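You operate a simulated robot arm through the tools that you are given. There is no shell and no other tool.

Carry out the task below with a simulated robot arm. There is one attempt and no reset: what you move stays moved.

Task
Zero the counter, run a batch of 1, then halt.
Fine: batch dial on 1, start and feed at the white ledge; the other boards stay on the feed belts.

It is judged by the outcome, as a careful person would: the job done as asked, and still so three seconds after it is handed in. It fails if anything else is knocked over, pushed out of place, dropped, spilled or broken.

Robot
A 7-joint arm with a two-finger parallel gripper, fixed in place. Base frame: the origin is on the floor under the middle of its stand, x ahead of it, y to its left, z up; the work surface is at about z = 0.862. Lengths are in m, angles in degrees, forces in N, time in s.
With the tool pointing down near the work surface it reaches from about 0.3 to 0.72 m from the base axis. Its first joint turns from -166.0 to 166.0 degrees. Payload 3.43 kg.
Tool frame: the origin (TCP) lies between the finger pads and is the grasp point; the fingertips stand 0.034 m ahead of it; z points along the fingers, y is the line along which they close. The gripper opens to 0.128 m. The fingers are 0.024 m wide and 0.012 m thick; the gripper's body (0.048 by 0.13 m) begins 0.096 m behind the TCP.
Orientation is told as [roll, pitch, yaw] about the base's x, y, z axes, in that order, counted from this pose: with the fingers straight down and closing along the base's y, the tool's x points along the base's -x, its y along +y and its z along -z.

Tools
- The arm moves only by the tool move_arm. Its argument "series" is text: rows parted by semicolons, each of 7 numbers parted by spaces: the shift along the base's x, y, z in mm, then the turn, a rotation vector about the base's x, y, z in rad, then the closure, from 0 (fully open) to 1 (shut). In form: tx ty tz rx ry rz fingers; .... A call has 1 to 20 rows; each row shifts and turns the commanded pose from where the row before left it. Rows are played at 5 a second. More than 0.05 m and 8.6 degrees between two rows, or a gripper value outside its range, and nothing of the call is played. A pose out of reach is approached as far as the arm can. The call stops where the force on the tool passes 40 N (or 10 N more than at its start, if that is more) or the arm is blocked; 0.2 s more then pass. Each finger travels about 0.108 m/s and halts on what it meets, pressing with about 42 N; the grip force reading is that of the motor and also rises with nothing between the fingers. The clock runs only during rows and for 0.2 s after the last one: add rows that do not move to give the fingers time. The reply holds the time, the measured pose of the TCP, the force on the tool along the base axes, the opening and the grip force, in the units named above and with some noise, with the torque about the TCP (base axes, N m) and any sound that the robot's microphone picked up.
- Cameras (640 x 400 px; columns grow to the right, rows downward): "scene" is fixed at [0.0497, 0.4979, 1.5942]; the picture's right is [-0.59, -0.81, 0.00], its down [-0.57, 0.41, -0.71] and it looks along [0.57, -0.42, -0.70] (base axes); focal length 284 px, centre (320, 200). "wrist" rides on the gripper at [0.076, -0.011, -0.16] in the tool frame; the picture's right is [0.15, 0.99, 0.00], its down [-0.88, 0.13, -0.46] and it looks along [-0.45, 0.07, 0.89] (tool axes); focal length 234 px, centre (320, 200).
- camera(camera): a new picture of that camera. It takes no simulated time.
- slide_trunk(by): slides the trunk up (or, below 0, down) by that many m; the arm rides with it, the base frame stays. It gives what a move gives, with no picture.
- point_at(camera, pixels): for up to 12 pixels [column, row] of the newest picture of that camera ("zoom" is the newest enlarged one), the place [x, y, z] in the base frame of the surface seen there, good to about 0.002 m. It takes no simulated time.
- close_up(camera, box): a new picture of the part [left, top, right, bottom] of that camera's present view, enlarged. It takes no simulated time.
- close_job(): hands the job in; it is judged then, once.

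Leave the gripper open and the arm clear of the work at the hand-in unless told otherwise.

The tools are called after "Call:" by a JSON object that holds its "fn" and its "kwargs". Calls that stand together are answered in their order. move_arm: Moves the arm, as the interface text tells. Its arguments: {"type":"object","properties":{"series":{"type":"string"}},"required":["series"]} The other tools are called the same way: slide_trunk (by) moves the trunk up or down; camera (camera) takes a picture; point_at (camera, pixels) gives the place of the surface under pixels of a picture; close_up (camera, box) takes an enlarged picture of a part of a camera's view; close_job () hands the job in.

At the start:

```text
time_s: 0.0
tcp_pos: [0.4749, 0.1557, 1.2371]
tcp_rot: [0.0, 0.0, 0.1]
wrist_force: [-0.6, -0.7, -0.2]
ft_torque: [0.01, 0.0, 0.02]
grip_width: 0.1281
finger_force: 0.1
trunk travel left (down, up): [-0.25, 0.074]
```

scene: 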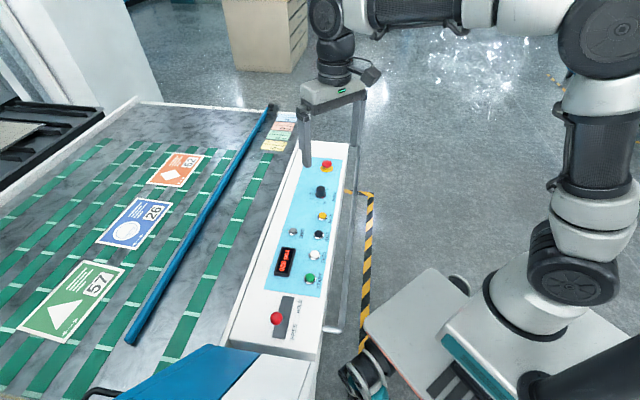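
wrist: 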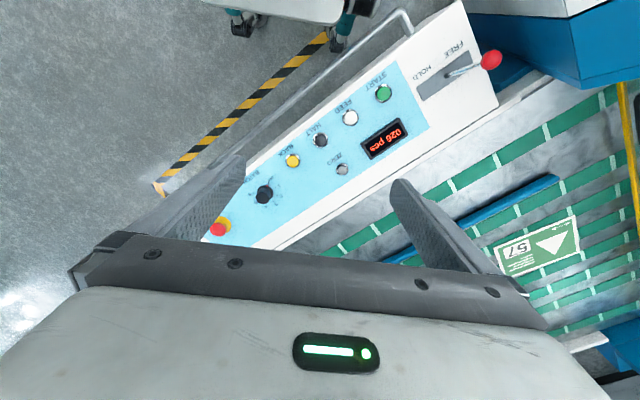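

I see a machine's control panel with a red lever (FREE/HOLD), green START, white FEED, black HALT?, yellow, a black knob, a red emergency stop, and a display. I'll enlarge the panel in both cameras to read the labels.

Call:
{"fn": "close_up", "kwargs": {"camera": "scene", "box": [225, 140, 385, 240]}}

Call:
{"fn": "close_up", "kwargs": {"camera": "scene", "box": [225, 235, 385, 335]}}

Call:
{"fn": "close_up", "kwargs": {"camera": "wrist", "box": [200, 60, 440, 210]}}

Call:
{"fn": "close_up", "kwargs": {"camera": "wrist", "box": [340, 20, 500, 120]}}

Call:
{"fn": "close_up", "kwargs": {"camera": "wrist", "box": [200, 140, 360, 240]}}

Call:
{"fn": "close_up", "kwargs": {"camera": "scene", "box": [250, 100, 330, 150]}}

```text
4.00 times, centred on (305, 190) of scene
```

zoom: 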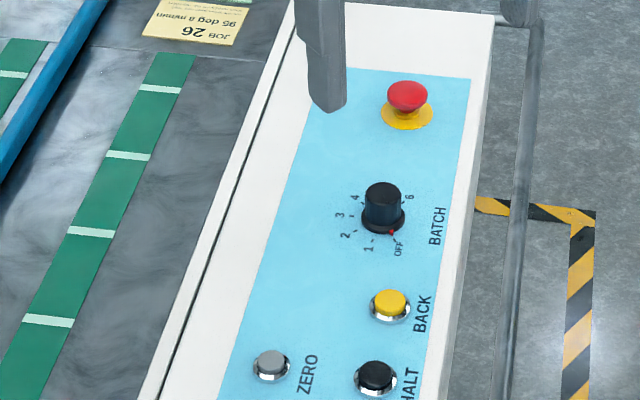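

```text
4.00 times, centred on (305, 285) of scene
```

zoom: 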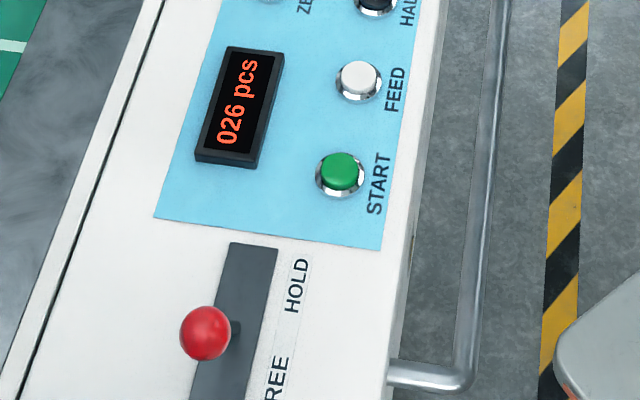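

```text
2.67 times, centred on (320, 135) of wrist
```

zoom: 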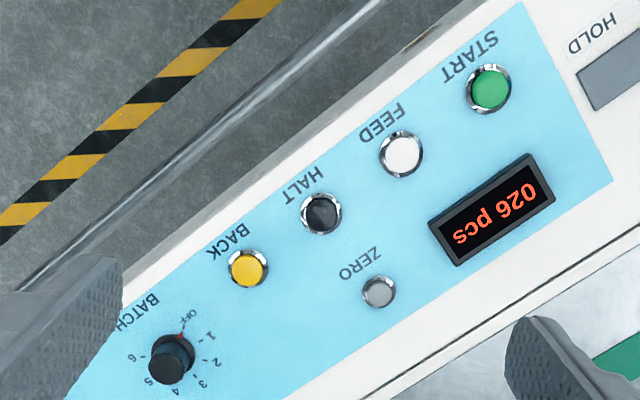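

```text
4.00 times, centred on (420, 70) of wrist
```

zoom: 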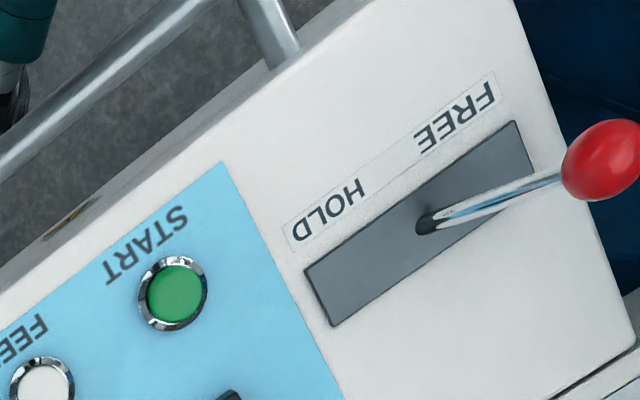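

```text
4.00 times, centred on (280, 190) of wrist
```

zoom: 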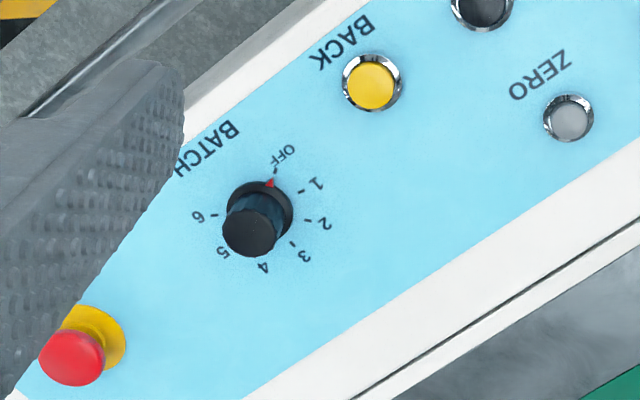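

```text
8.00 times, centred on (290, 125) of scene
```

zoom: 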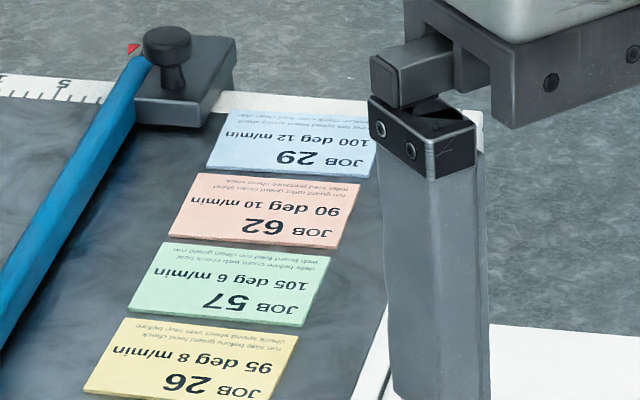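

The dial's red mark points to OFF, the display reads "026 pcs", and the lever is on the FREE side. Next I look at the rest of the machine: the boards, the far fence clamp, and the blue hood at the bottom.

Call:
{"fn": "close_up", "kwargs": {"camera": "scene", "box": [0, 200, 320, 400]}}

Call:
{"fn": "close_up", "kwargs": {"camera": "scene", "box": [0, 60, 320, 260]}}

Call:
{"fn": "close_up", "kwargs": {"camera": "wrist", "box": [400, 0, 640, 150]}}

Call:
{"fn": "close_up", "kwargs": {"camera": "wrist", "box": [440, 130, 640, 255]}}

Call:
{"fn": "close_up", "kwargs": {"camera": "scene", "box": [200, 300, 360, 400]}}

Call:
{"fn": "close_up", "kwargs": {"camera": "scene", "box": [60, 340, 220, 400]}}

```text
2.00 times, centred on (160, 300) of scene
```

zoom: 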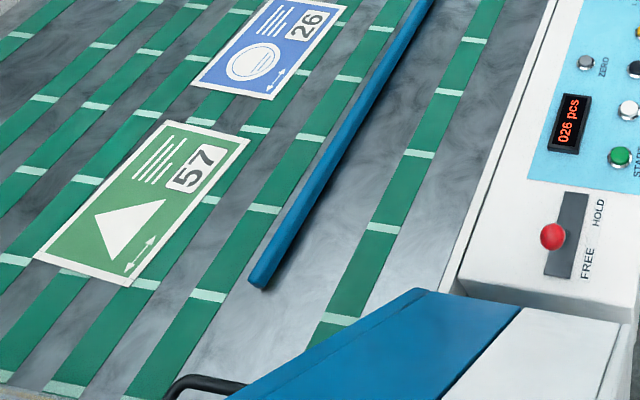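

```text
2.00 times, centred on (160, 160) of scene
```

zoom: 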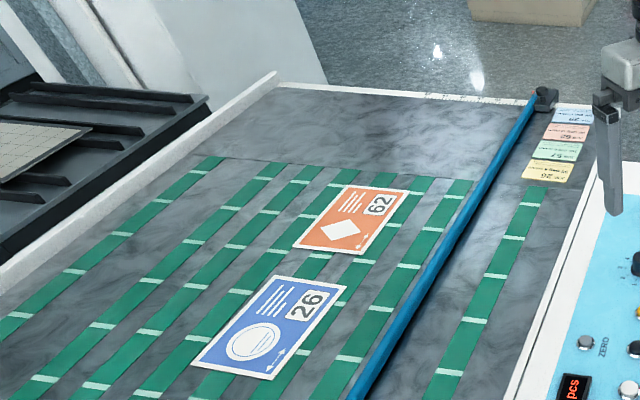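

```text
2.67 times, centred on (520, 75) of wrist
```

zoom: 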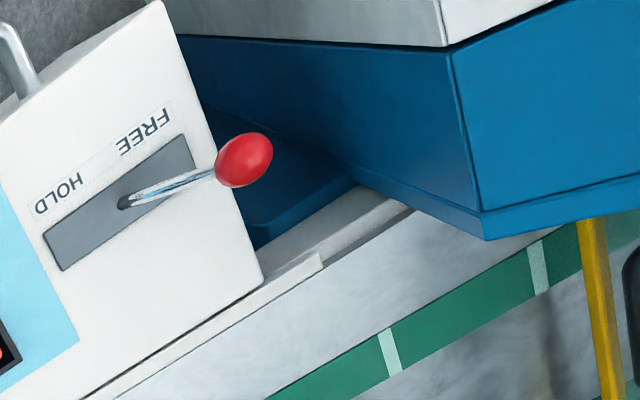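

```text
3.20 times, centred on (540, 192) of wrist
```

zoom: 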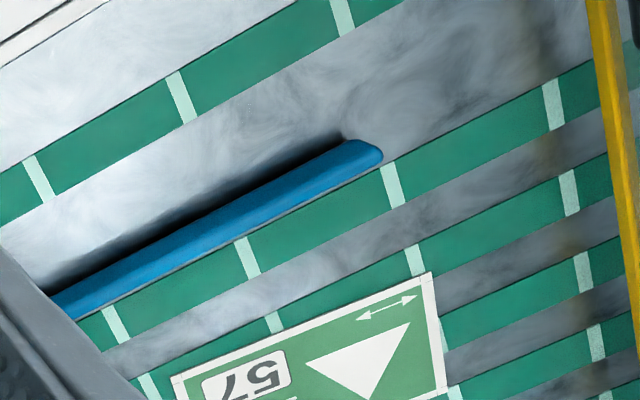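

```text
4.00 times, centred on (280, 350) of scene
```

zoom: 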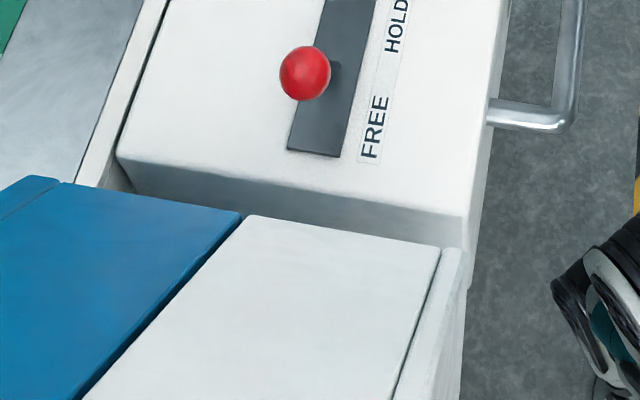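

```text
4.00 times, centred on (140, 370) of scene
```

zoom: 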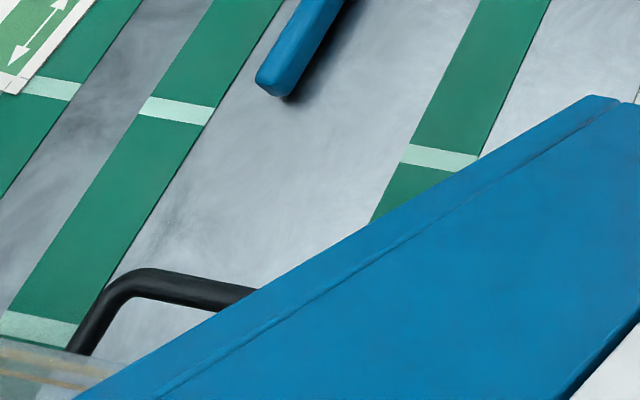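

Boards 57, 26 and 62 lie on the belts, which run toward the blue hood. Now I measure positions on the panel in the scene picture: ZERO (293,231), HALT (319,235), FEED (315,255), START (310,278), dial (320,191), BACK (322,216), E-stop (327,165), lever knob (277,319).

Call:
{"fn": "camera", "kwargs": {"camera": "scene"}}

Call:
{"fn": "point_at", "kwargs": {"camera": "scene", "pixels": [[293, 230], [319, 233], [315, 254], [310, 278], [321, 188], [322, 215], [327, 164], [276, 318], [300, 210], [285, 250], [330, 205], [290, 285]]}}

Call:
{"fn": "point_at", "kwargs": {"camera": "wrist", "pixels": [[342, 169], [320, 140], [350, 117], [383, 93], [263, 195], [292, 161], [218, 229], [490, 60], [330, 175], [305, 190], [360, 95], [383, 140]]}}

```text
taken
```

scene: 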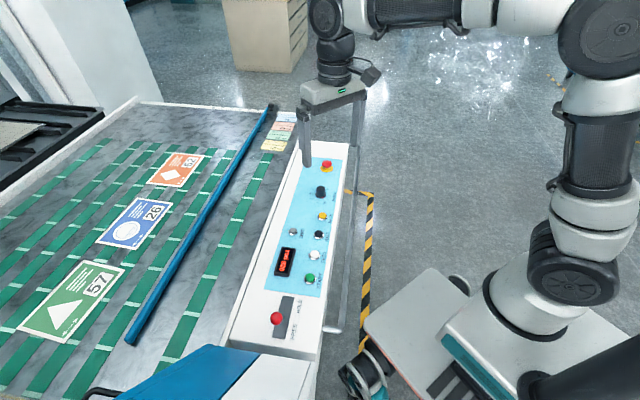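

```text
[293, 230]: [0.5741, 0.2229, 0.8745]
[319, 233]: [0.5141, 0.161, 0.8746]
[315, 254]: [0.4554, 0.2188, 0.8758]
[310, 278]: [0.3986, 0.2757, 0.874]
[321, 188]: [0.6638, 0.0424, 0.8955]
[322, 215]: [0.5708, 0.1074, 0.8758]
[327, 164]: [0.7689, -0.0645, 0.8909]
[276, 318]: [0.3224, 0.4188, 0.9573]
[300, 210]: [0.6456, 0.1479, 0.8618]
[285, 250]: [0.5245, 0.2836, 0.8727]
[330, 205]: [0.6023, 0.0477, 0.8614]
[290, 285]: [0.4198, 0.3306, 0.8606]
```

```text
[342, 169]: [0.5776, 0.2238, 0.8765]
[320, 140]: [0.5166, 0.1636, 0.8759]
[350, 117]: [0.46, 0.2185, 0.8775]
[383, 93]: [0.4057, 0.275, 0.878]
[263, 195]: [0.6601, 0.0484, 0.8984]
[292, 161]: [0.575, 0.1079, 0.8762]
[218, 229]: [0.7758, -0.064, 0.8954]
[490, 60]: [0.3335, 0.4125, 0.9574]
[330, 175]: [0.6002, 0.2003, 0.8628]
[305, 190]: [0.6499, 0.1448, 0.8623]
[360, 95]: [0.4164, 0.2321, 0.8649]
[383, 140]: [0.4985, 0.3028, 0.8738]
```

Both cameras agree: the panel lies at z≈0.862 and button tops at about 0.876. ZERO is at (0.577,0.223), HALT (0.516,0.162), FEED (0.459,0.2185), START (0.403,0.275), dial (0.66,0.046). I'll shut the fingers and move to above ZERO, with the tips well above it.

Call:
{"fn": "move_arm", "kwargs": {"series": "0 0 0 0 0 0 1; 0 0 0 0 0 0 1; 0 0 0 0 0 0 1; 13 8 -35 0 0 0 1; 13 9 -35 0 0 0 1; 13 8 -35 0 0 0 1; 13 9 -35 0 0 0 1; 13 8 -35 0 0 0 1; 13 9 -35 0 0 0 1; 12 8 -35 0 0 0 1; 12 9 -35 0 0 0 1; 0 0 0 0 0 0 1; 0 0 0 0 0 0 1"}}

```text
time_s: 2.8
tcp_pos: [0.5768, 0.2237, 0.9569]
tcp_rot: [0.0, 0.0, 0.0]
wrist_force: [-0.2, 0.6, 0.4]
ft_torque: [0.04, 0.0, 0.02]
grip_width: 0.0001
finger_force: 33.0
trunk travel left (down, up): [-0.25, 0.074]
```

The closed fingertips should now be about 47 mm above ZERO. I take pictures to check the alignment.

Call:
{"fn": "camera", "kwargs": {"camera": "wrist"}}

Call:
{"fn": "close_up", "kwargs": {"camera": "scene", "box": [225, 160, 385, 260]}}

```text
taken
```

wrist: 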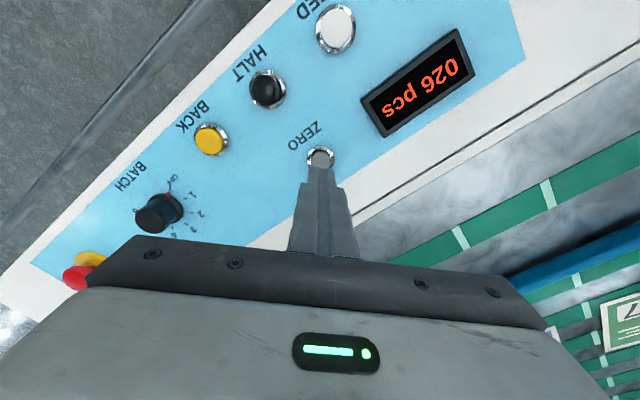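

```text
4.00 times, centred on (305, 210) of scene
```

zoom: 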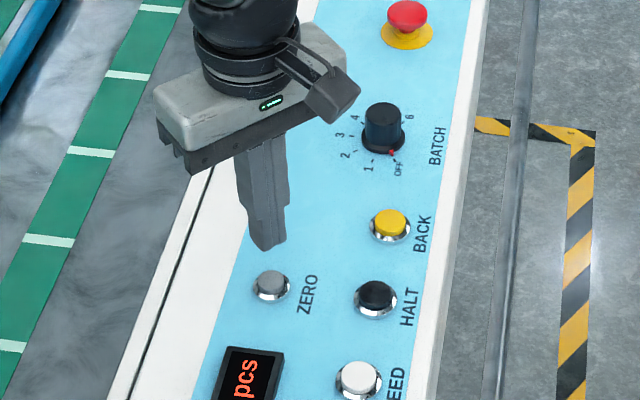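

The fingertips line up with ZERO. I descend 40 mm to just above the button, then press in small steps.

Call:
{"fn": "move_arm", "kwargs": {"series": "0 0 -20 0 0 0 1; 0 0 -18 0 0 0 1; 0 0 -4 0 0 0 1; 0 0 -3 0 0 0 1; 0 0 -2 0 0 0 1; 0 0 -2 0 0 0 1"}}

Call:
{"fn": "camera", "kwargs": {"camera": "wrist"}}

```text
time_s: 4.2
tcp_pos: [0.5768, 0.2238, 0.9077]
tcp_rot: [0.1, 0.0, 0.1]
wrist_force: [0.0, -0.3, 1.6]
ft_torque: [-0.03, -0.05, -0.01]
grip_width: 0.0
finger_force: 33.5
trunk travel left (down, up): [-0.25, 0.074]
heard: click
```

```text
taken
```

wrist: 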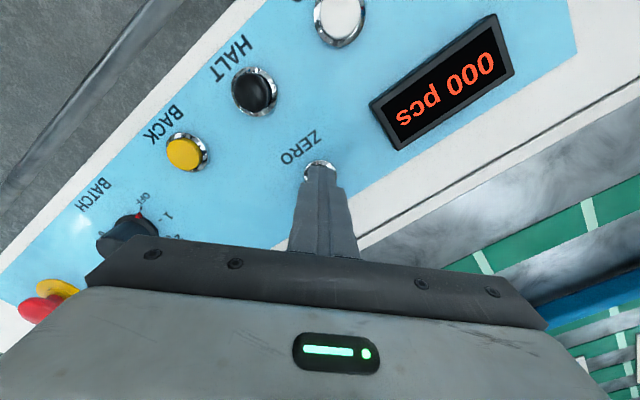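

A click was heard and the display now reads "000 pcs". I lift off ZERO by 90 mm and then measure the dial.

Call:
{"fn": "move_arm", "kwargs": {"series": "0 0 -0 0 0 0 1; 0 0 20 0 0 0 1; 0 0 35 0 0 0 1; 0 0 40 0 0 0 1; 0 0 0 0 0 0 1"}}

Call:
{"fn": "close_up", "kwargs": {"camera": "scene", "box": [296, 172, 346, 222]}}

Call:
{"fn": "camera", "kwargs": {"camera": "wrist"}}

```text
time_s: 5.4
tcp_pos: [0.5765, 0.2243, 1.0018]
tcp_rot: [-0.1, 0.0, 0.0]
wrist_force: [-1.2, 0.7, -0.2]
ft_torque: [-0.01, 0.03, -0.02]
grip_width: 0.0
finger_force: 32.8
trunk travel left (down, up): [-0.25, 0.074]
```

```text
8.00 times, centred on (321, 197) of scene
```

zoom: 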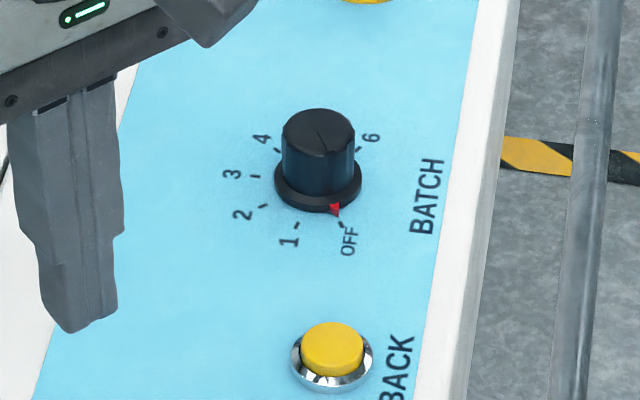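

```text
taken
```

wrist: 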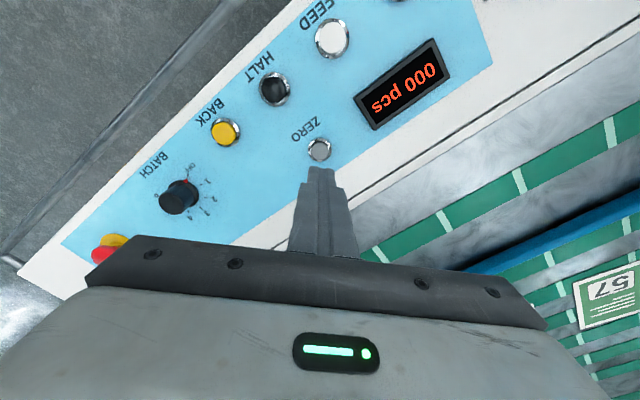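

The enlarged scene picture shows the dial clearly: ticks for OFF at (341,223), 1 at (297,226), 2 at (263,206), 3 at (256,177), 4 at (277,150), 6 at (361,151), the red mark at (334,208), knob top centre (318,130). I measure all these.

Call:
{"fn": "point_at", "kwargs": {"camera": "zoom", "pixels": [[341, 223], [297, 226], [263, 206], [256, 177], [277, 150], [361, 151], [334, 208], [318, 128], [318, 112], [288, 130], [350, 130], [318, 150]]}}

```text
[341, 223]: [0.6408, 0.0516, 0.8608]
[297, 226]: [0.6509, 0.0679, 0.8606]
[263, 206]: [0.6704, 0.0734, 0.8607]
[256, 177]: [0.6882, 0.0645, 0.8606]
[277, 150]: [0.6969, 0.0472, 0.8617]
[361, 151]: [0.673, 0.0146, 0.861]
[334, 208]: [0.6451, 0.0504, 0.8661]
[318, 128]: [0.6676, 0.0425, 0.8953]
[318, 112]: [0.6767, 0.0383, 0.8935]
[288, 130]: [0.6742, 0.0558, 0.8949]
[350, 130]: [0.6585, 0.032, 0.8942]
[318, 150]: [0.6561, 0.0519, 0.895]
```

The ticks fit a circle centred at (0.667, 0.0437): OFF at about 163°, 1 at 123°, 2 at 84°, so the stops are about 40° apart and the dial must turn 40° clockwise seen from above. The knob top is at z≈0.895. I move above it, half-open the fingers (about 64 mm), and pre-turn the tool +20°.

Call:
{"fn": "move_arm", "kwargs": {"series": "18 -36 -6 0 0 0.0698 1; 18 -36 -6 0 0 0.0698 1; 18 -36 -6 0 0 0.0698 0.5; 18 -36 -6 0 0 0.0698 0.5; 18.5 -36.6 -6 0 0 0.0698 0.5; 0 0 0 0 0 0 0.5; 0 0 0 0 0 0 0.5"}}

Call:
{"fn": "camera", "kwargs": {"camera": "wrist"}}

Call:
{"fn": "close_up", "kwargs": {"camera": "scene", "box": [270, 140, 370, 220]}}

```text
time_s: 7.0
tcp_pos: [0.6708, 0.0433, 0.9754]
tcp_rot: [0.0, 0.0, 20.0]
wrist_force: [0.4, -0.2, -0.2]
ft_torque: [0.01, 0.01, 0.0]
grip_width: 0.0639
finger_force: 0.0
trunk travel left (down, up): [-0.25, 0.074]
```

```text
taken
```

wrist: 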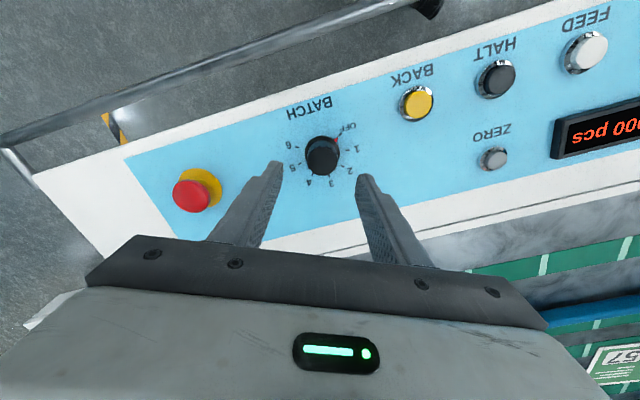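

```text
5.00 times, centred on (320, 180) of scene
```

zoom: 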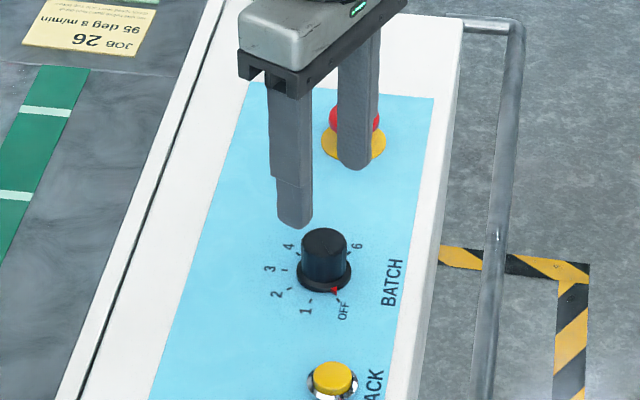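

The reading shows x=0.6708, about 3.5 mm off what I asked. I measure the knob from this new wrist picture (knob top near (321,160)), and play one still row to re-read the pose.

Call:
{"fn": "point_at", "kwargs": {"camera": "wrist", "pixels": [[321, 160], [310, 160], [332, 160], [321, 150], [321, 168], [321, 140]]}}

Call:
{"fn": "move_arm", "kwargs": {"series": "0 0 0 0 0 0 0.5; 0 0 0 0 0 0 0.5"}}

Call:
{"fn": "close_up", "kwargs": {"camera": "wrist", "box": [272, 120, 372, 190]}}

```text
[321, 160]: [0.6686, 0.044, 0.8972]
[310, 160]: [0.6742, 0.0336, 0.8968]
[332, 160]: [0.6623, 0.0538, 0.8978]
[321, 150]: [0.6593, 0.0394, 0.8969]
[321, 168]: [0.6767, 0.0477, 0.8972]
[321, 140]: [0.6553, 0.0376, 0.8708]
```

```text
time_s: 7.6
tcp_pos: [0.6694, 0.0441, 0.9746]
tcp_rot: [0.0, 0.0, 20.0]
wrist_force: [-0.2, 1.0, 0.0]
ft_torque: [-0.01, -0.02, 0.01]
grip_width: 0.0639
finger_force: 0.1
trunk travel left (down, up): [-0.25, 0.074]
```

```text
5.71 times, centred on (322, 155) of wrist
```

zoom: 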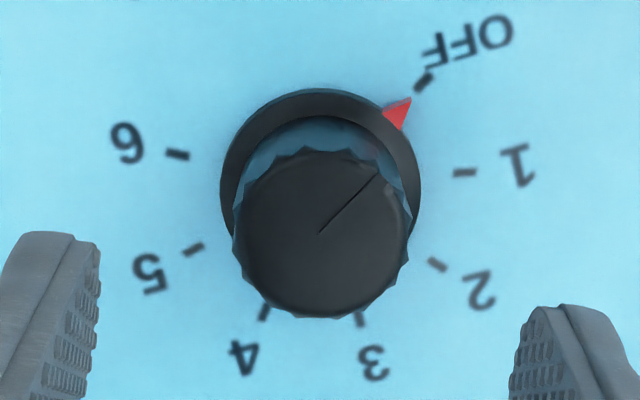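

The knob top centre measures about (0.668, 0.044) and the TCP reads (0.669, 0.044), so the fingers straddle it evenly. I descend 63 mm so the tips stop just above the knob's base flange, then close on the knob.

Call:
{"fn": "move_arm", "kwargs": {"series": "0 0 -21 0 0 0 0.5; 0 0 -21 0 0 0 0.5; 0 0 -21 0 0 0 0.5; 0 0 0 0 0 0 0.5; 0 0 0 0 0 0 0.5"}}

Call:
{"fn": "camera", "kwargs": {"camera": "wrist"}}

Call:
{"fn": "close_up", "kwargs": {"camera": "scene", "box": [280, 150, 360, 210]}}

```text
time_s: 8.8
tcp_pos: [0.6688, 0.0431, 0.9099]
tcp_rot: [-0.1, 0.0, 20.0]
wrist_force: [0.0, -0.1, -0.4]
ft_torque: [0.0, -0.02, 0.0]
grip_width: 0.0638
finger_force: 0.1
trunk travel left (down, up): [-0.25, 0.074]
```

```text
taken
```

wrist: 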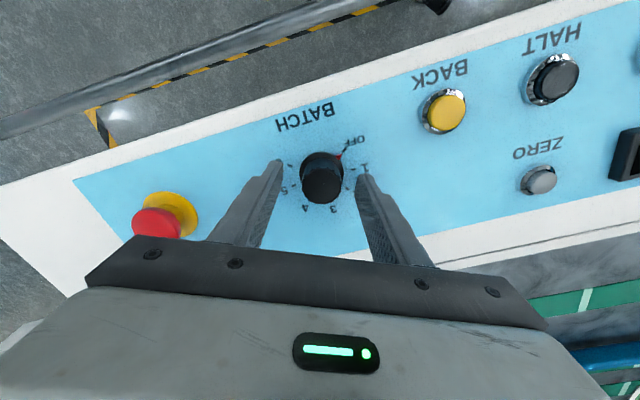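

```text
6.67 times, centred on (320, 180) of scene
```

zoom: 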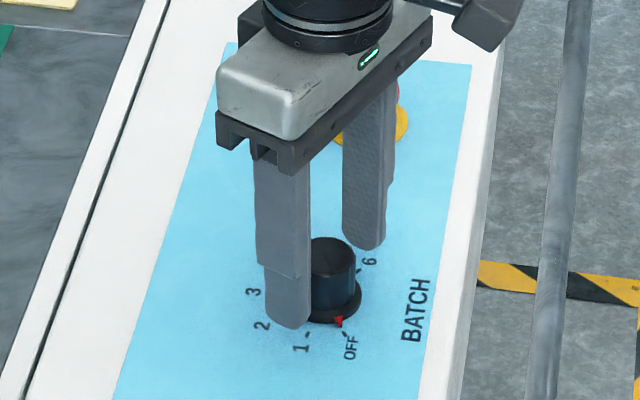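

The tips straddle the knob just above its flange without touching anything. Now I close the fingers on it, with still rows for travel time.

Call:
{"fn": "move_arm", "kwargs": {"series": "0 0 0 0 0 0 0.7; 0 0 0 0 0 0 0.8; 0 0 0 0 0 0 1; 0 0 0 0 0 0 1"}}

```text
time_s: 9.8
tcp_pos: [0.6679, 0.0463, 0.9108]
tcp_rot: [0.0, 0.0, 19.9]
wrist_force: [-3.7, 6.7, 0.0]
ft_torque: [0.29, 0.17, 0.02]
grip_width: 0.0323
finger_force: 44.6
trunk travel left (down, up): [-0.25, 0.074]
```

The fingers hold the knob at 32 mm with 45 N; the side force (-3.7, 6.7) shows the knob centre is about 2–3 mm toward +y. I shift by (-1, +2.5) mm to relax that, then turn 40° clockwise in five rows.

Call:
{"fn": "move_arm", "kwargs": {"series": "-1 2.5 0 0 0 0 1; 0 0 0 0 0 0 1; 0 0 0 0 0 -0.1396 1; 0 0 0 0 0 -0.1396 1; 0 0 0 0 0 -0.1396 1; 0 0 0 0 0 -0.1396 1; 0 0 0 0 0 -0.1396 1; 0 0 0 0 0 0 1"}}

Call:
{"fn": "camera", "kwargs": {"camera": "wrist"}}

Call:
{"fn": "close_up", "kwargs": {"camera": "scene", "box": [280, 150, 360, 210]}}

```text
time_s: 11.6
tcp_pos: [0.6686, 0.045, 0.9096]
tcp_rot: [0.0, -0.2, -20.1]
wrist_force: [12.6, -5.4, 1.1]
ft_torque: [-0.21, -0.7, -0.03]
grip_width: 0.0321
finger_force: 45.5
trunk travel left (down, up): [-0.25, 0.074]
```

```text
taken
```

wrist: 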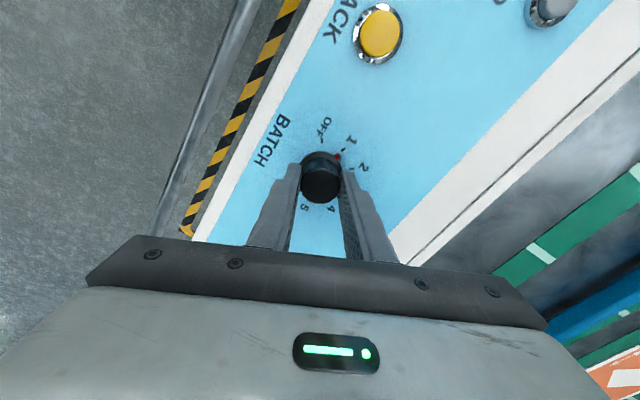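

```text
6.67 times, centred on (320, 180) of scene
```

zoom: 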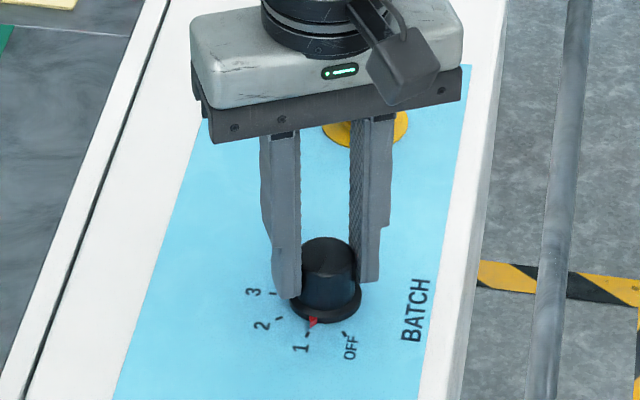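

The red mark has moved to the 1 tick. I enlarge the wrist view to verify before letting go.

Call:
{"fn": "close_up", "kwargs": {"camera": "wrist", "box": [280, 110, 380, 220]}}

Call:
{"fn": "close_up", "kwargs": {"camera": "scene", "box": [300, 170, 340, 206]}}

```text
3.64 times, centred on (330, 165) of wrist
```

zoom: 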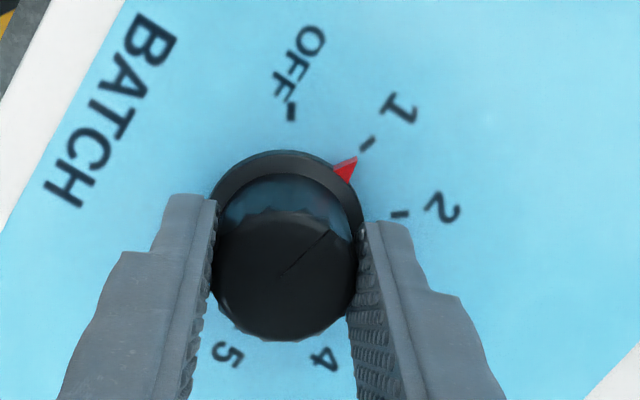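

```text
11.11 times, centred on (320, 188) of scene
```

zoom: 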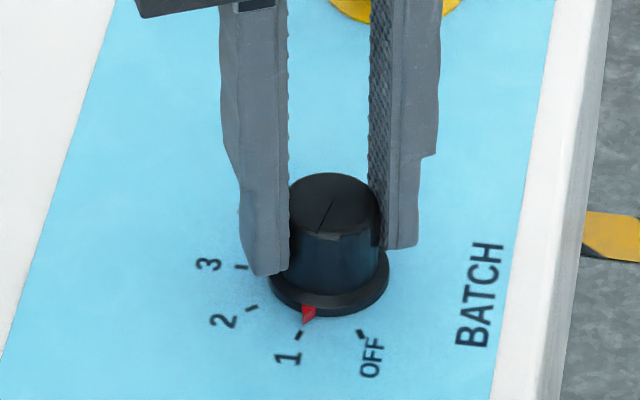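

The red mark is in line with the 1 tick. I open the fingers to half, wait, then rise straight up 80 mm.

Call:
{"fn": "move_arm", "kwargs": {"series": "0 0 0 0 0 0 0.6; 0 0 0 0 0 0 0.5; 0 0 0 0 0 0 0.5; 0 0 25 0 0 0 0.5; 0 0 30 0 0 0 0.5; 0 0 35 0 0 0 0.5; 0 0 0 0 0 0 0.5"}}

Call:
{"fn": "camera", "kwargs": {"camera": "wrist"}}

Call:
{"fn": "close_up", "kwargs": {"camera": "scene", "box": [300, 170, 340, 206]}}

Call:
{"fn": "camera", "kwargs": {"camera": "scene"}}

```text
time_s: 13.2
tcp_pos: [0.6667, 0.0468, 0.9994]
tcp_rot: [0.0, -0.1, -19.9]
wrist_force: [0.2, -0.4, 0.4]
ft_torque: [-0.03, 0.01, 0.01]
grip_width: 0.0642
finger_force: 0.0
trunk travel left (down, up): [-0.25, 0.074]
```

```text
taken
```

wrist: 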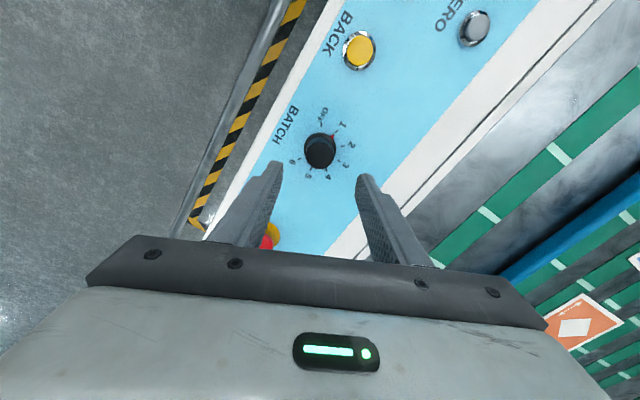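

```text
11.11 times, centred on (320, 188) of scene
```

zoom: 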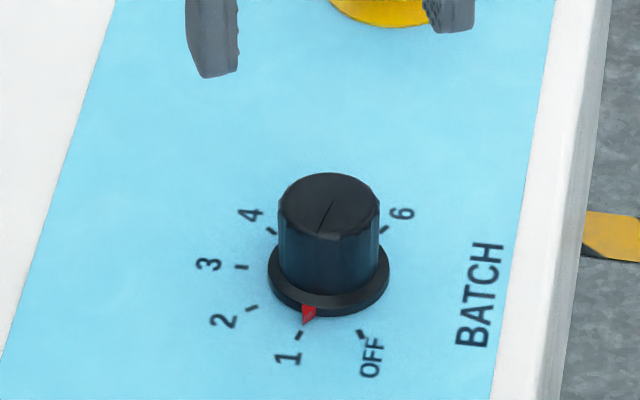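

```text
taken
```

scene: 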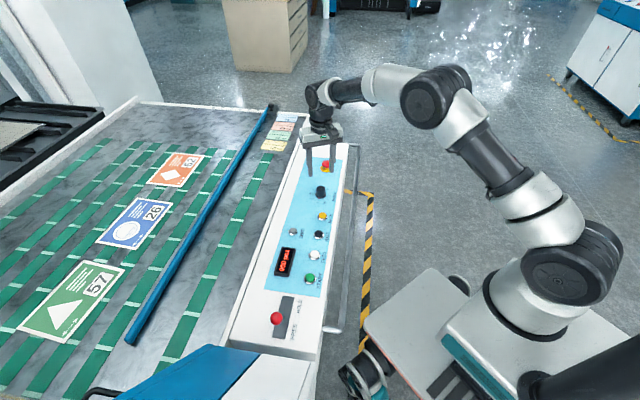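

The dial stays on 1, the boards are undisturbed. Now I shut the fingers and travel at height to above START at (0.402, 0.2755), turning the tool back to yaw 0.

Call:
{"fn": "move_arm", "kwargs": {"series": "-29.4 25.4 0 0 0 0.0388 0.5; -29.4 25.4 0 0 0 0.0388 1; -29.4 25.4 0 0 0 0.0388 1; -29.4 25.4 0 0 0 0.0388 1; -29.4 25.4 0 0 0 0.0388 1; -29.4 25.4 0 0 0 0.0388 1; -29.4 25.4 0 0 0 0.0388 1; -29.4 25.4 0 0 0 0.0388 1; -29.4 25.4 0 0 0 0.0388 1; 0 0 -20 0 0 0 1; 0 0 -20 0 0 0 1; 0 0 0 0 0 0 1; 0 0 0 0 0 0 1"}}

Call:
{"fn": "camera", "kwargs": {"camera": "wrist"}}

Call:
{"fn": "close_up", "kwargs": {"camera": "scene", "box": [240, 220, 360, 320]}}

```text
time_s: 16.0
tcp_pos: [0.4036, 0.2777, 0.96]
tcp_rot: [0.0, 0.0, 0.0]
wrist_force: [0.6, -0.2, 0.1]
ft_torque: [0.02, 0.0, 0.02]
grip_width: 0.0001
finger_force: 32.8
trunk travel left (down, up): [-0.25, 0.074]
```

```text
taken
```

wrist: 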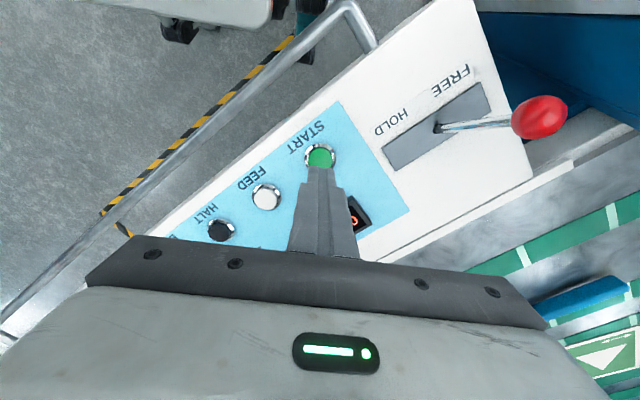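

```text
4.00 times, centred on (300, 270) of scene
```

zoom: 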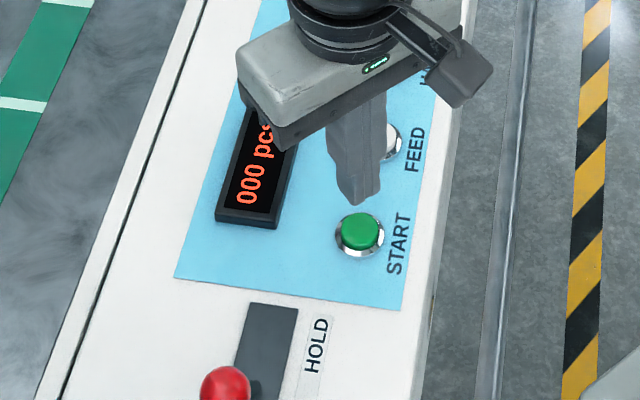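

The tips stand over START, TCP (0.4036, 0.2777). I check the green cap's centre once more from the wrist view at (319,156) and scene.

Call:
{"fn": "point_at", "kwargs": {"camera": "wrist", "pixels": [[319, 158], [319, 150], [312, 158], [327, 158], [265, 196], [219, 230]]}}

Call:
{"fn": "point_at", "kwargs": {"camera": "zoom", "pixels": [[360, 229], [343, 229], [378, 229], [360, 215], [360, 243]]}}

```text
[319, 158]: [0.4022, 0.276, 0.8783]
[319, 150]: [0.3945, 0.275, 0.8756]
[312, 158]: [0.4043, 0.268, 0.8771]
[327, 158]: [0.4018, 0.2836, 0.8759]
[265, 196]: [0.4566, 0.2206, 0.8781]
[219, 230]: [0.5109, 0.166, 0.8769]
```

```text
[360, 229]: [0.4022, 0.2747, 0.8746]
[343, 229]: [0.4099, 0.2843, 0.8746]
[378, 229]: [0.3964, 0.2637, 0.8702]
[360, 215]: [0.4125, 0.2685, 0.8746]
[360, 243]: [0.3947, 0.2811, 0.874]
```

START's centre is (0.4025, 0.2755). I shift 2 mm toward -y and press down with the same small steps as for ZERO.

Call:
{"fn": "move_arm", "kwargs": {"series": "-1 -2 -20 0 0 0 1; 0 0 -20 0 0 0 1; 0 0 -4 0 0 0 1; 0 0 -3 0 0 0 1; 0 0 -2 0 0 0 1; 0 0 -2 0 0 0 1"}}

Call:
{"fn": "camera", "kwargs": {"camera": "scene"}}

Call:
{"fn": "camera", "kwargs": {"camera": "wrist"}}

```text
time_s: 17.4
tcp_pos: [0.4022, 0.2738, 0.9076]
tcp_rot: [0.1, 0.0, 0.0]
wrist_force: [-0.5, 1.6, 2.5]
ft_torque: [0.05, 0.0, 0.02]
grip_width: 0.0
finger_force: 32.8
trunk travel left (down, up): [-0.25, 0.074]
heard: click
```

```text
taken
```

scene: 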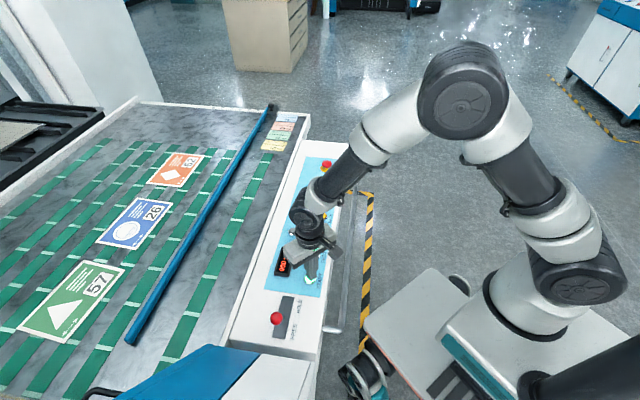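

```text
taken
```

wrist: 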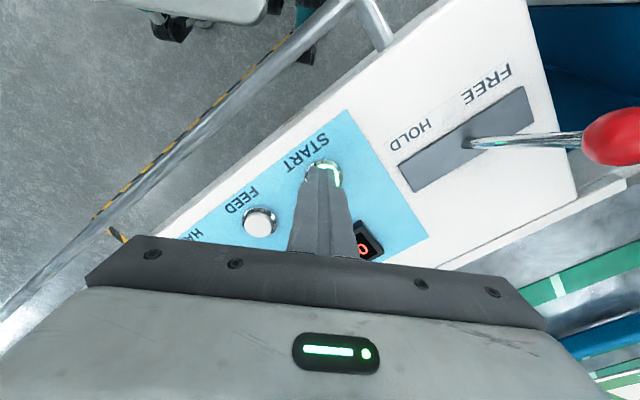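

A click, and START seems to light up. I rise 40 mm off it and look for what runs.

Call:
{"fn": "move_arm", "kwargs": {"series": "0 0 20 0 0 0 1; 0 0 25 0 0 0 1; 0 0 0 0 0 0 1"}}

Call:
{"fn": "camera", "kwargs": {"camera": "scene"}}

Call:
{"fn": "camera", "kwargs": {"camera": "wrist"}}

Call:
{"fn": "close_up", "kwargs": {"camera": "scene", "box": [240, 220, 360, 320]}}

```text
time_s: 18.2
tcp_pos: [0.4027, 0.2702, 0.9518]
tcp_rot: [0.1, 0.0, 0.0]
wrist_force: [0.9, 0.0, -0.3]
ft_torque: [0.01, 0.0, 0.0]
grip_width: 0.0002
finger_force: 32.9
trunk travel left (down, up): [-0.25, 0.074]
```

```text
taken
```

scene: 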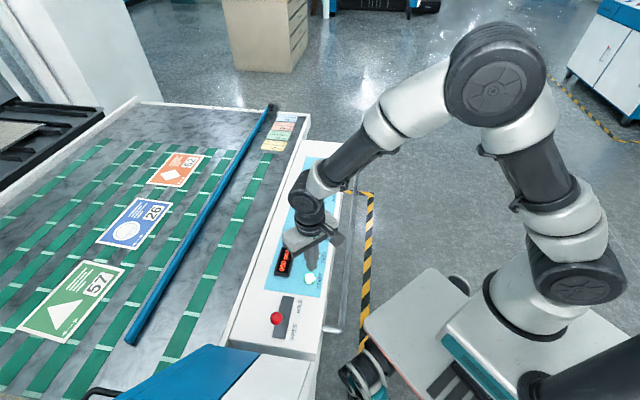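

```text
taken
```

wrist: 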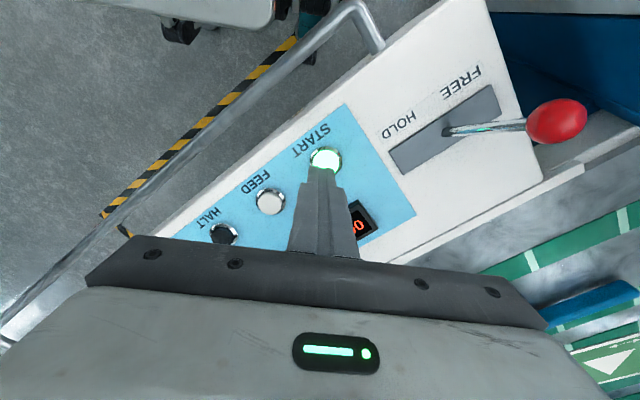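

```text
4.00 times, centred on (300, 270) of scene
```

zoom: 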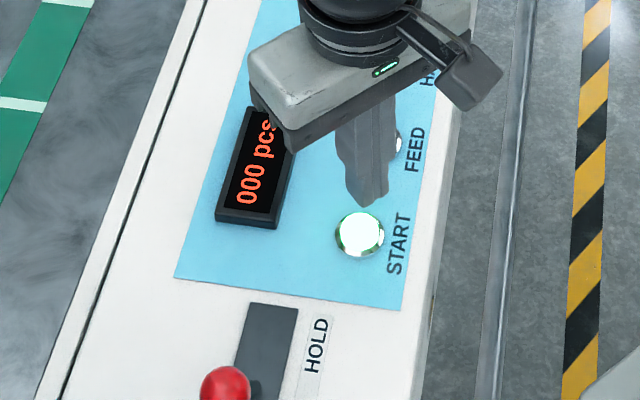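

START is lit and the boards have not moved. Next I move to FEED at (0.4575, 0.2195), staying at this height.

Call:
{"fn": "move_arm", "kwargs": {"series": "28.3 -26.3 0 0 0 0 1; 28.4 -26.4 0 0 0 0 1; 0 0 0 0 0 0 1; 0 0 0 0 0 0 1; 0 0 0 0 0 0 1"}}

Call:
{"fn": "camera", "kwargs": {"camera": "wrist"}}

Call:
{"fn": "close_up", "kwargs": {"camera": "scene", "box": [240, 200, 360, 300]}}

Call:
{"fn": "camera", "kwargs": {"camera": "scene"}}

```text
time_s: 19.4
tcp_pos: [0.4612, 0.2197, 0.9556]
tcp_rot: [0.0, -0.1, 0.1]
wrist_force: [0.6, 0.3, -0.8]
ft_torque: [-0.01, -0.01, 0.0]
grip_width: 0.0
finger_force: 33.1
trunk travel left (down, up): [-0.25, 0.074]
```

```text
taken
```

wrist: 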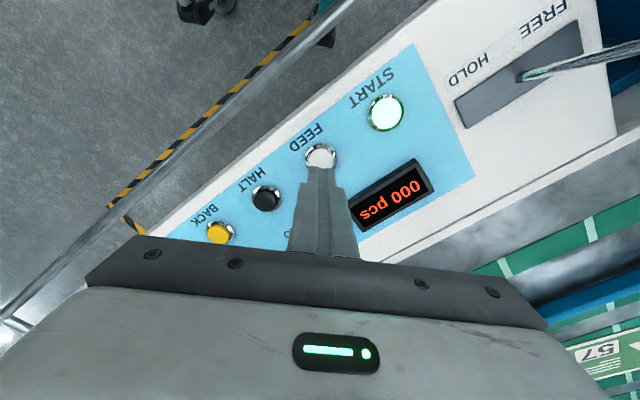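

```text
4.00 times, centred on (300, 250) of scene
```

zoom: 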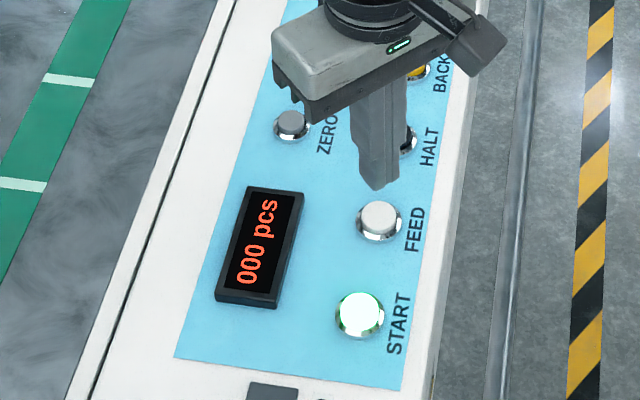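

```text
taken
```

scene: 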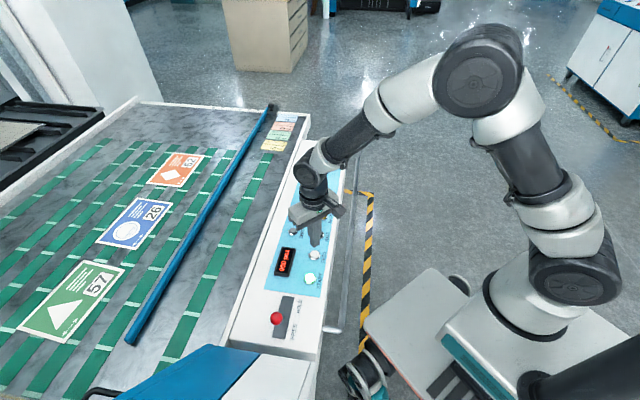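

The fingers are over FEED (TCP 0.4612, 0.2197 reading; FEED at about 0.4575). I press FEED in small steps and look at once.

Call:
{"fn": "move_arm", "kwargs": {"series": "-1 0 -20 0 0 0 1; 0 0 -18 0 0 0 1; 0 0 -3 0 0 0 1; 0 0 -2 0 0 0 1; 0 0 -2 0 0 0 1; 0 0 -1 0 0 0 1"}}

Call:
{"fn": "camera", "kwargs": {"camera": "scene"}}

Call:
{"fn": "camera", "kwargs": {"camera": "wrist"}}

```text
time_s: 20.8
tcp_pos: [0.456, 0.2192, 0.9062]
tcp_rot: [0.1, 0.0, 0.0]
wrist_force: [0.5, 0.3, 1.6]
ft_torque: [-0.01, -0.02, -0.01]
grip_width: 0.0
finger_force: 32.7
trunk travel left (down, up): [-0.25, 0.074]
heard: click
```

```text
taken
```

scene: 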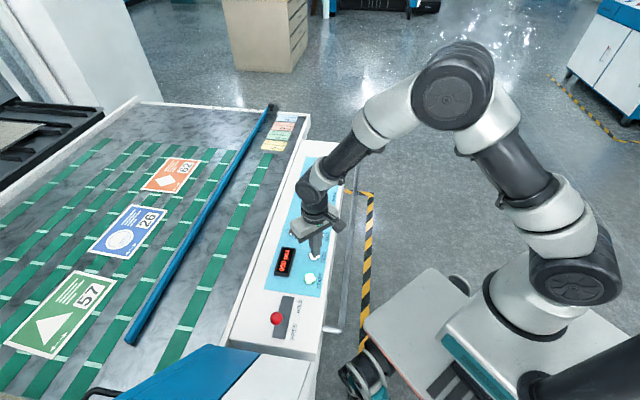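

```text
taken
```

wrist: 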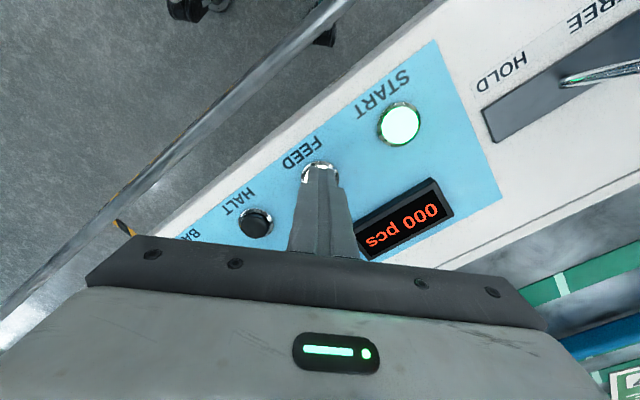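

Click: the belts and all boards are advancing toward the hood, counter still 000. I lift off FEED and go to hover above HALT at (0.515, 0.163) so I can stop promptly.

Call:
{"fn": "move_arm", "kwargs": {"series": "0 0 25 0 0 0 1; 29.2 -28.2 0 0 0 0 1; 29.3 -28.3 0 0 0 0 1"}}

Call:
{"fn": "camera", "kwargs": {"camera": "scene"}}

Call:
{"fn": "close_up", "kwargs": {"camera": "scene", "box": [240, 200, 360, 300]}}

Call:
{"fn": "camera", "kwargs": {"camera": "wrist"}}

```text
time_s: 21.6
tcp_pos: [0.5138, 0.1606, 0.9309]
tcp_rot: [0.0, -0.1, 0.0]
wrist_force: [-0.4, 0.9, 0.3]
ft_torque: [-0.05, 0.01, 0.0]
grip_width: 0.0
finger_force: 32.7
trunk travel left (down, up): [-0.25, 0.074]
```

```text
taken
```

scene: 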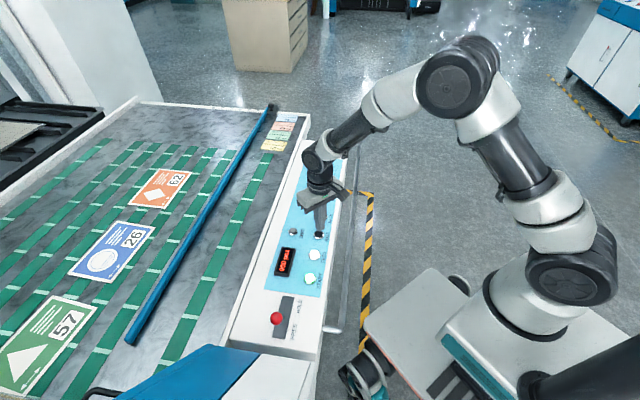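

```text
4.00 times, centred on (300, 250) of scene
```

zoom: 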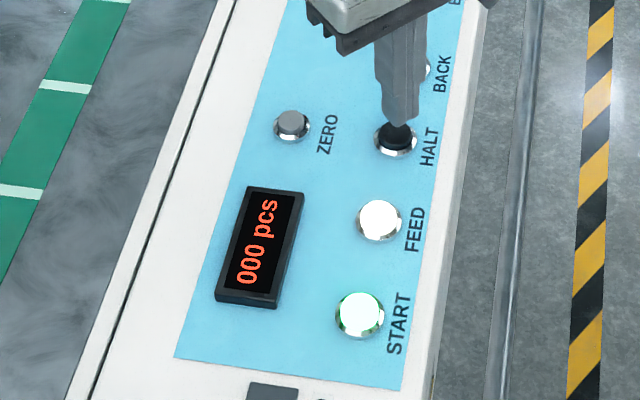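

```text
taken
```

wrist: 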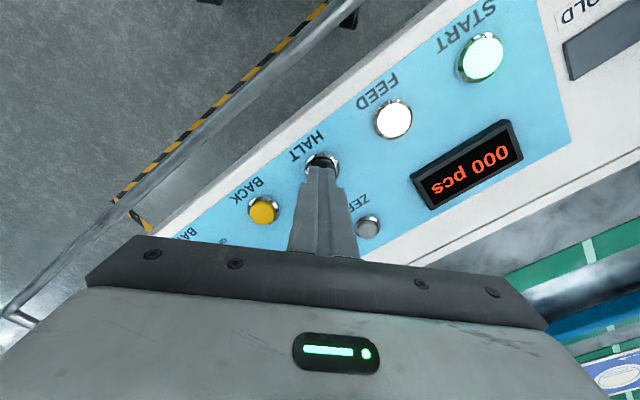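

FEED and START are lit, counter 000, the boards are moving in. I hover 21 mm above HALT and let 0.6 s pass, then look.

Call:
{"fn": "move_arm", "kwargs": {"series": "0 0 0 0 0 0 1; 0 0 0 0 0 0 1; 0 0 0 0 0 0 1"}}

Call:
{"fn": "camera", "kwargs": {"camera": "scene"}}

Call:
{"fn": "close_up", "kwargs": {"camera": "scene", "box": [240, 200, 360, 300]}}

```text
time_s: 22.4
tcp_pos: [0.5154, 0.1618, 0.9307]
tcp_rot: [0.0, 0.0, 0.1]
wrist_force: [-0.8, -0.7, 0.5]
ft_torque: [-0.03, 0.01, -0.02]
grip_width: 0.0
finger_force: 33.4
trunk travel left (down, up): [-0.25, 0.074]
```

```text
taken
```

scene: 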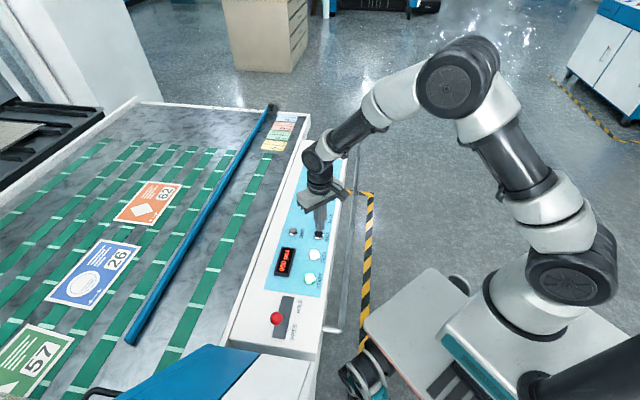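

```text
4.00 times, centred on (300, 250) of scene
```

zoom: 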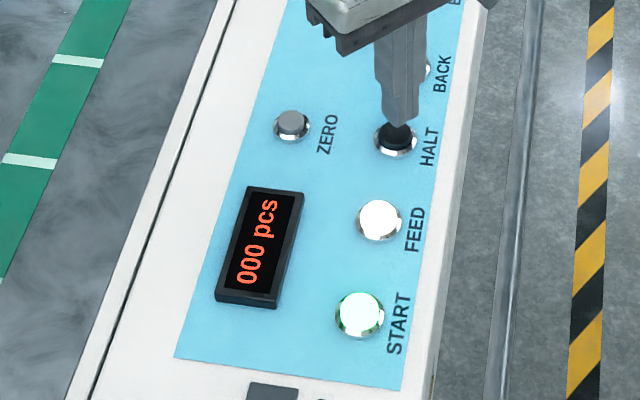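

Counter still 000; boards keep advancing. I measure where the boards are now to follow their speed: 57's trailing right corner (74,336), 26's trailing right corner (140,245), 62's (181,184).

Call:
{"fn": "point_at", "kwargs": {"camera": "scene", "pixels": [[72, 337], [28, 324], [137, 247], [104, 240], [97, 306], [180, 186], [150, 180], [20, 395], [100, 392], [190, 365]]}}

Call:
{"fn": "move_arm", "kwargs": {"series": "0 0 0 0 0 0 1; 0 0 0 0 0 0 1"}}

Call:
{"fn": "camera", "kwargs": {"camera": "scene"}}

Call:
{"fn": "camera", "kwargs": {"camera": "wrist"}}

```text
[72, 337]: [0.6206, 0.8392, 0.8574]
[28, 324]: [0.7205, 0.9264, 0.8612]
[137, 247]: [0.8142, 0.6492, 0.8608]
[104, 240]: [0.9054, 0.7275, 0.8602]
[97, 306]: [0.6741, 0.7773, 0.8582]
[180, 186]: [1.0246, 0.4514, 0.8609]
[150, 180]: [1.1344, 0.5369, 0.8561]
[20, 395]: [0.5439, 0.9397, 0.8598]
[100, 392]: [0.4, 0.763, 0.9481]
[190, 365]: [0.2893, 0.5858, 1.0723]
```

```text
time_s: 23.0
tcp_pos: [0.5142, 0.1619, 0.9313]
tcp_rot: [0.1, 0.0, 0.0]
wrist_force: [0.3, -0.1, 1.0]
ft_torque: [0.0, 0.02, 0.0]
grip_width: 0.0002
finger_force: 32.7
trunk travel left (down, up): [-0.25, 0.074]
```

```text
taken
```

scene: 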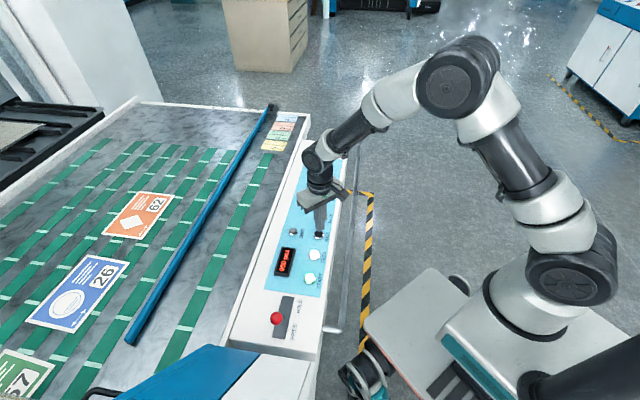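

```text
taken
```

wrist: 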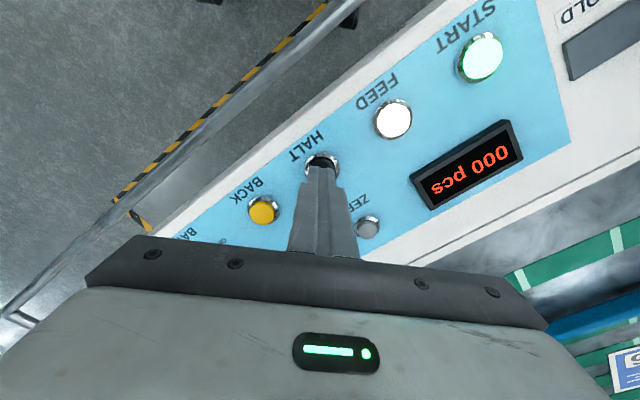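

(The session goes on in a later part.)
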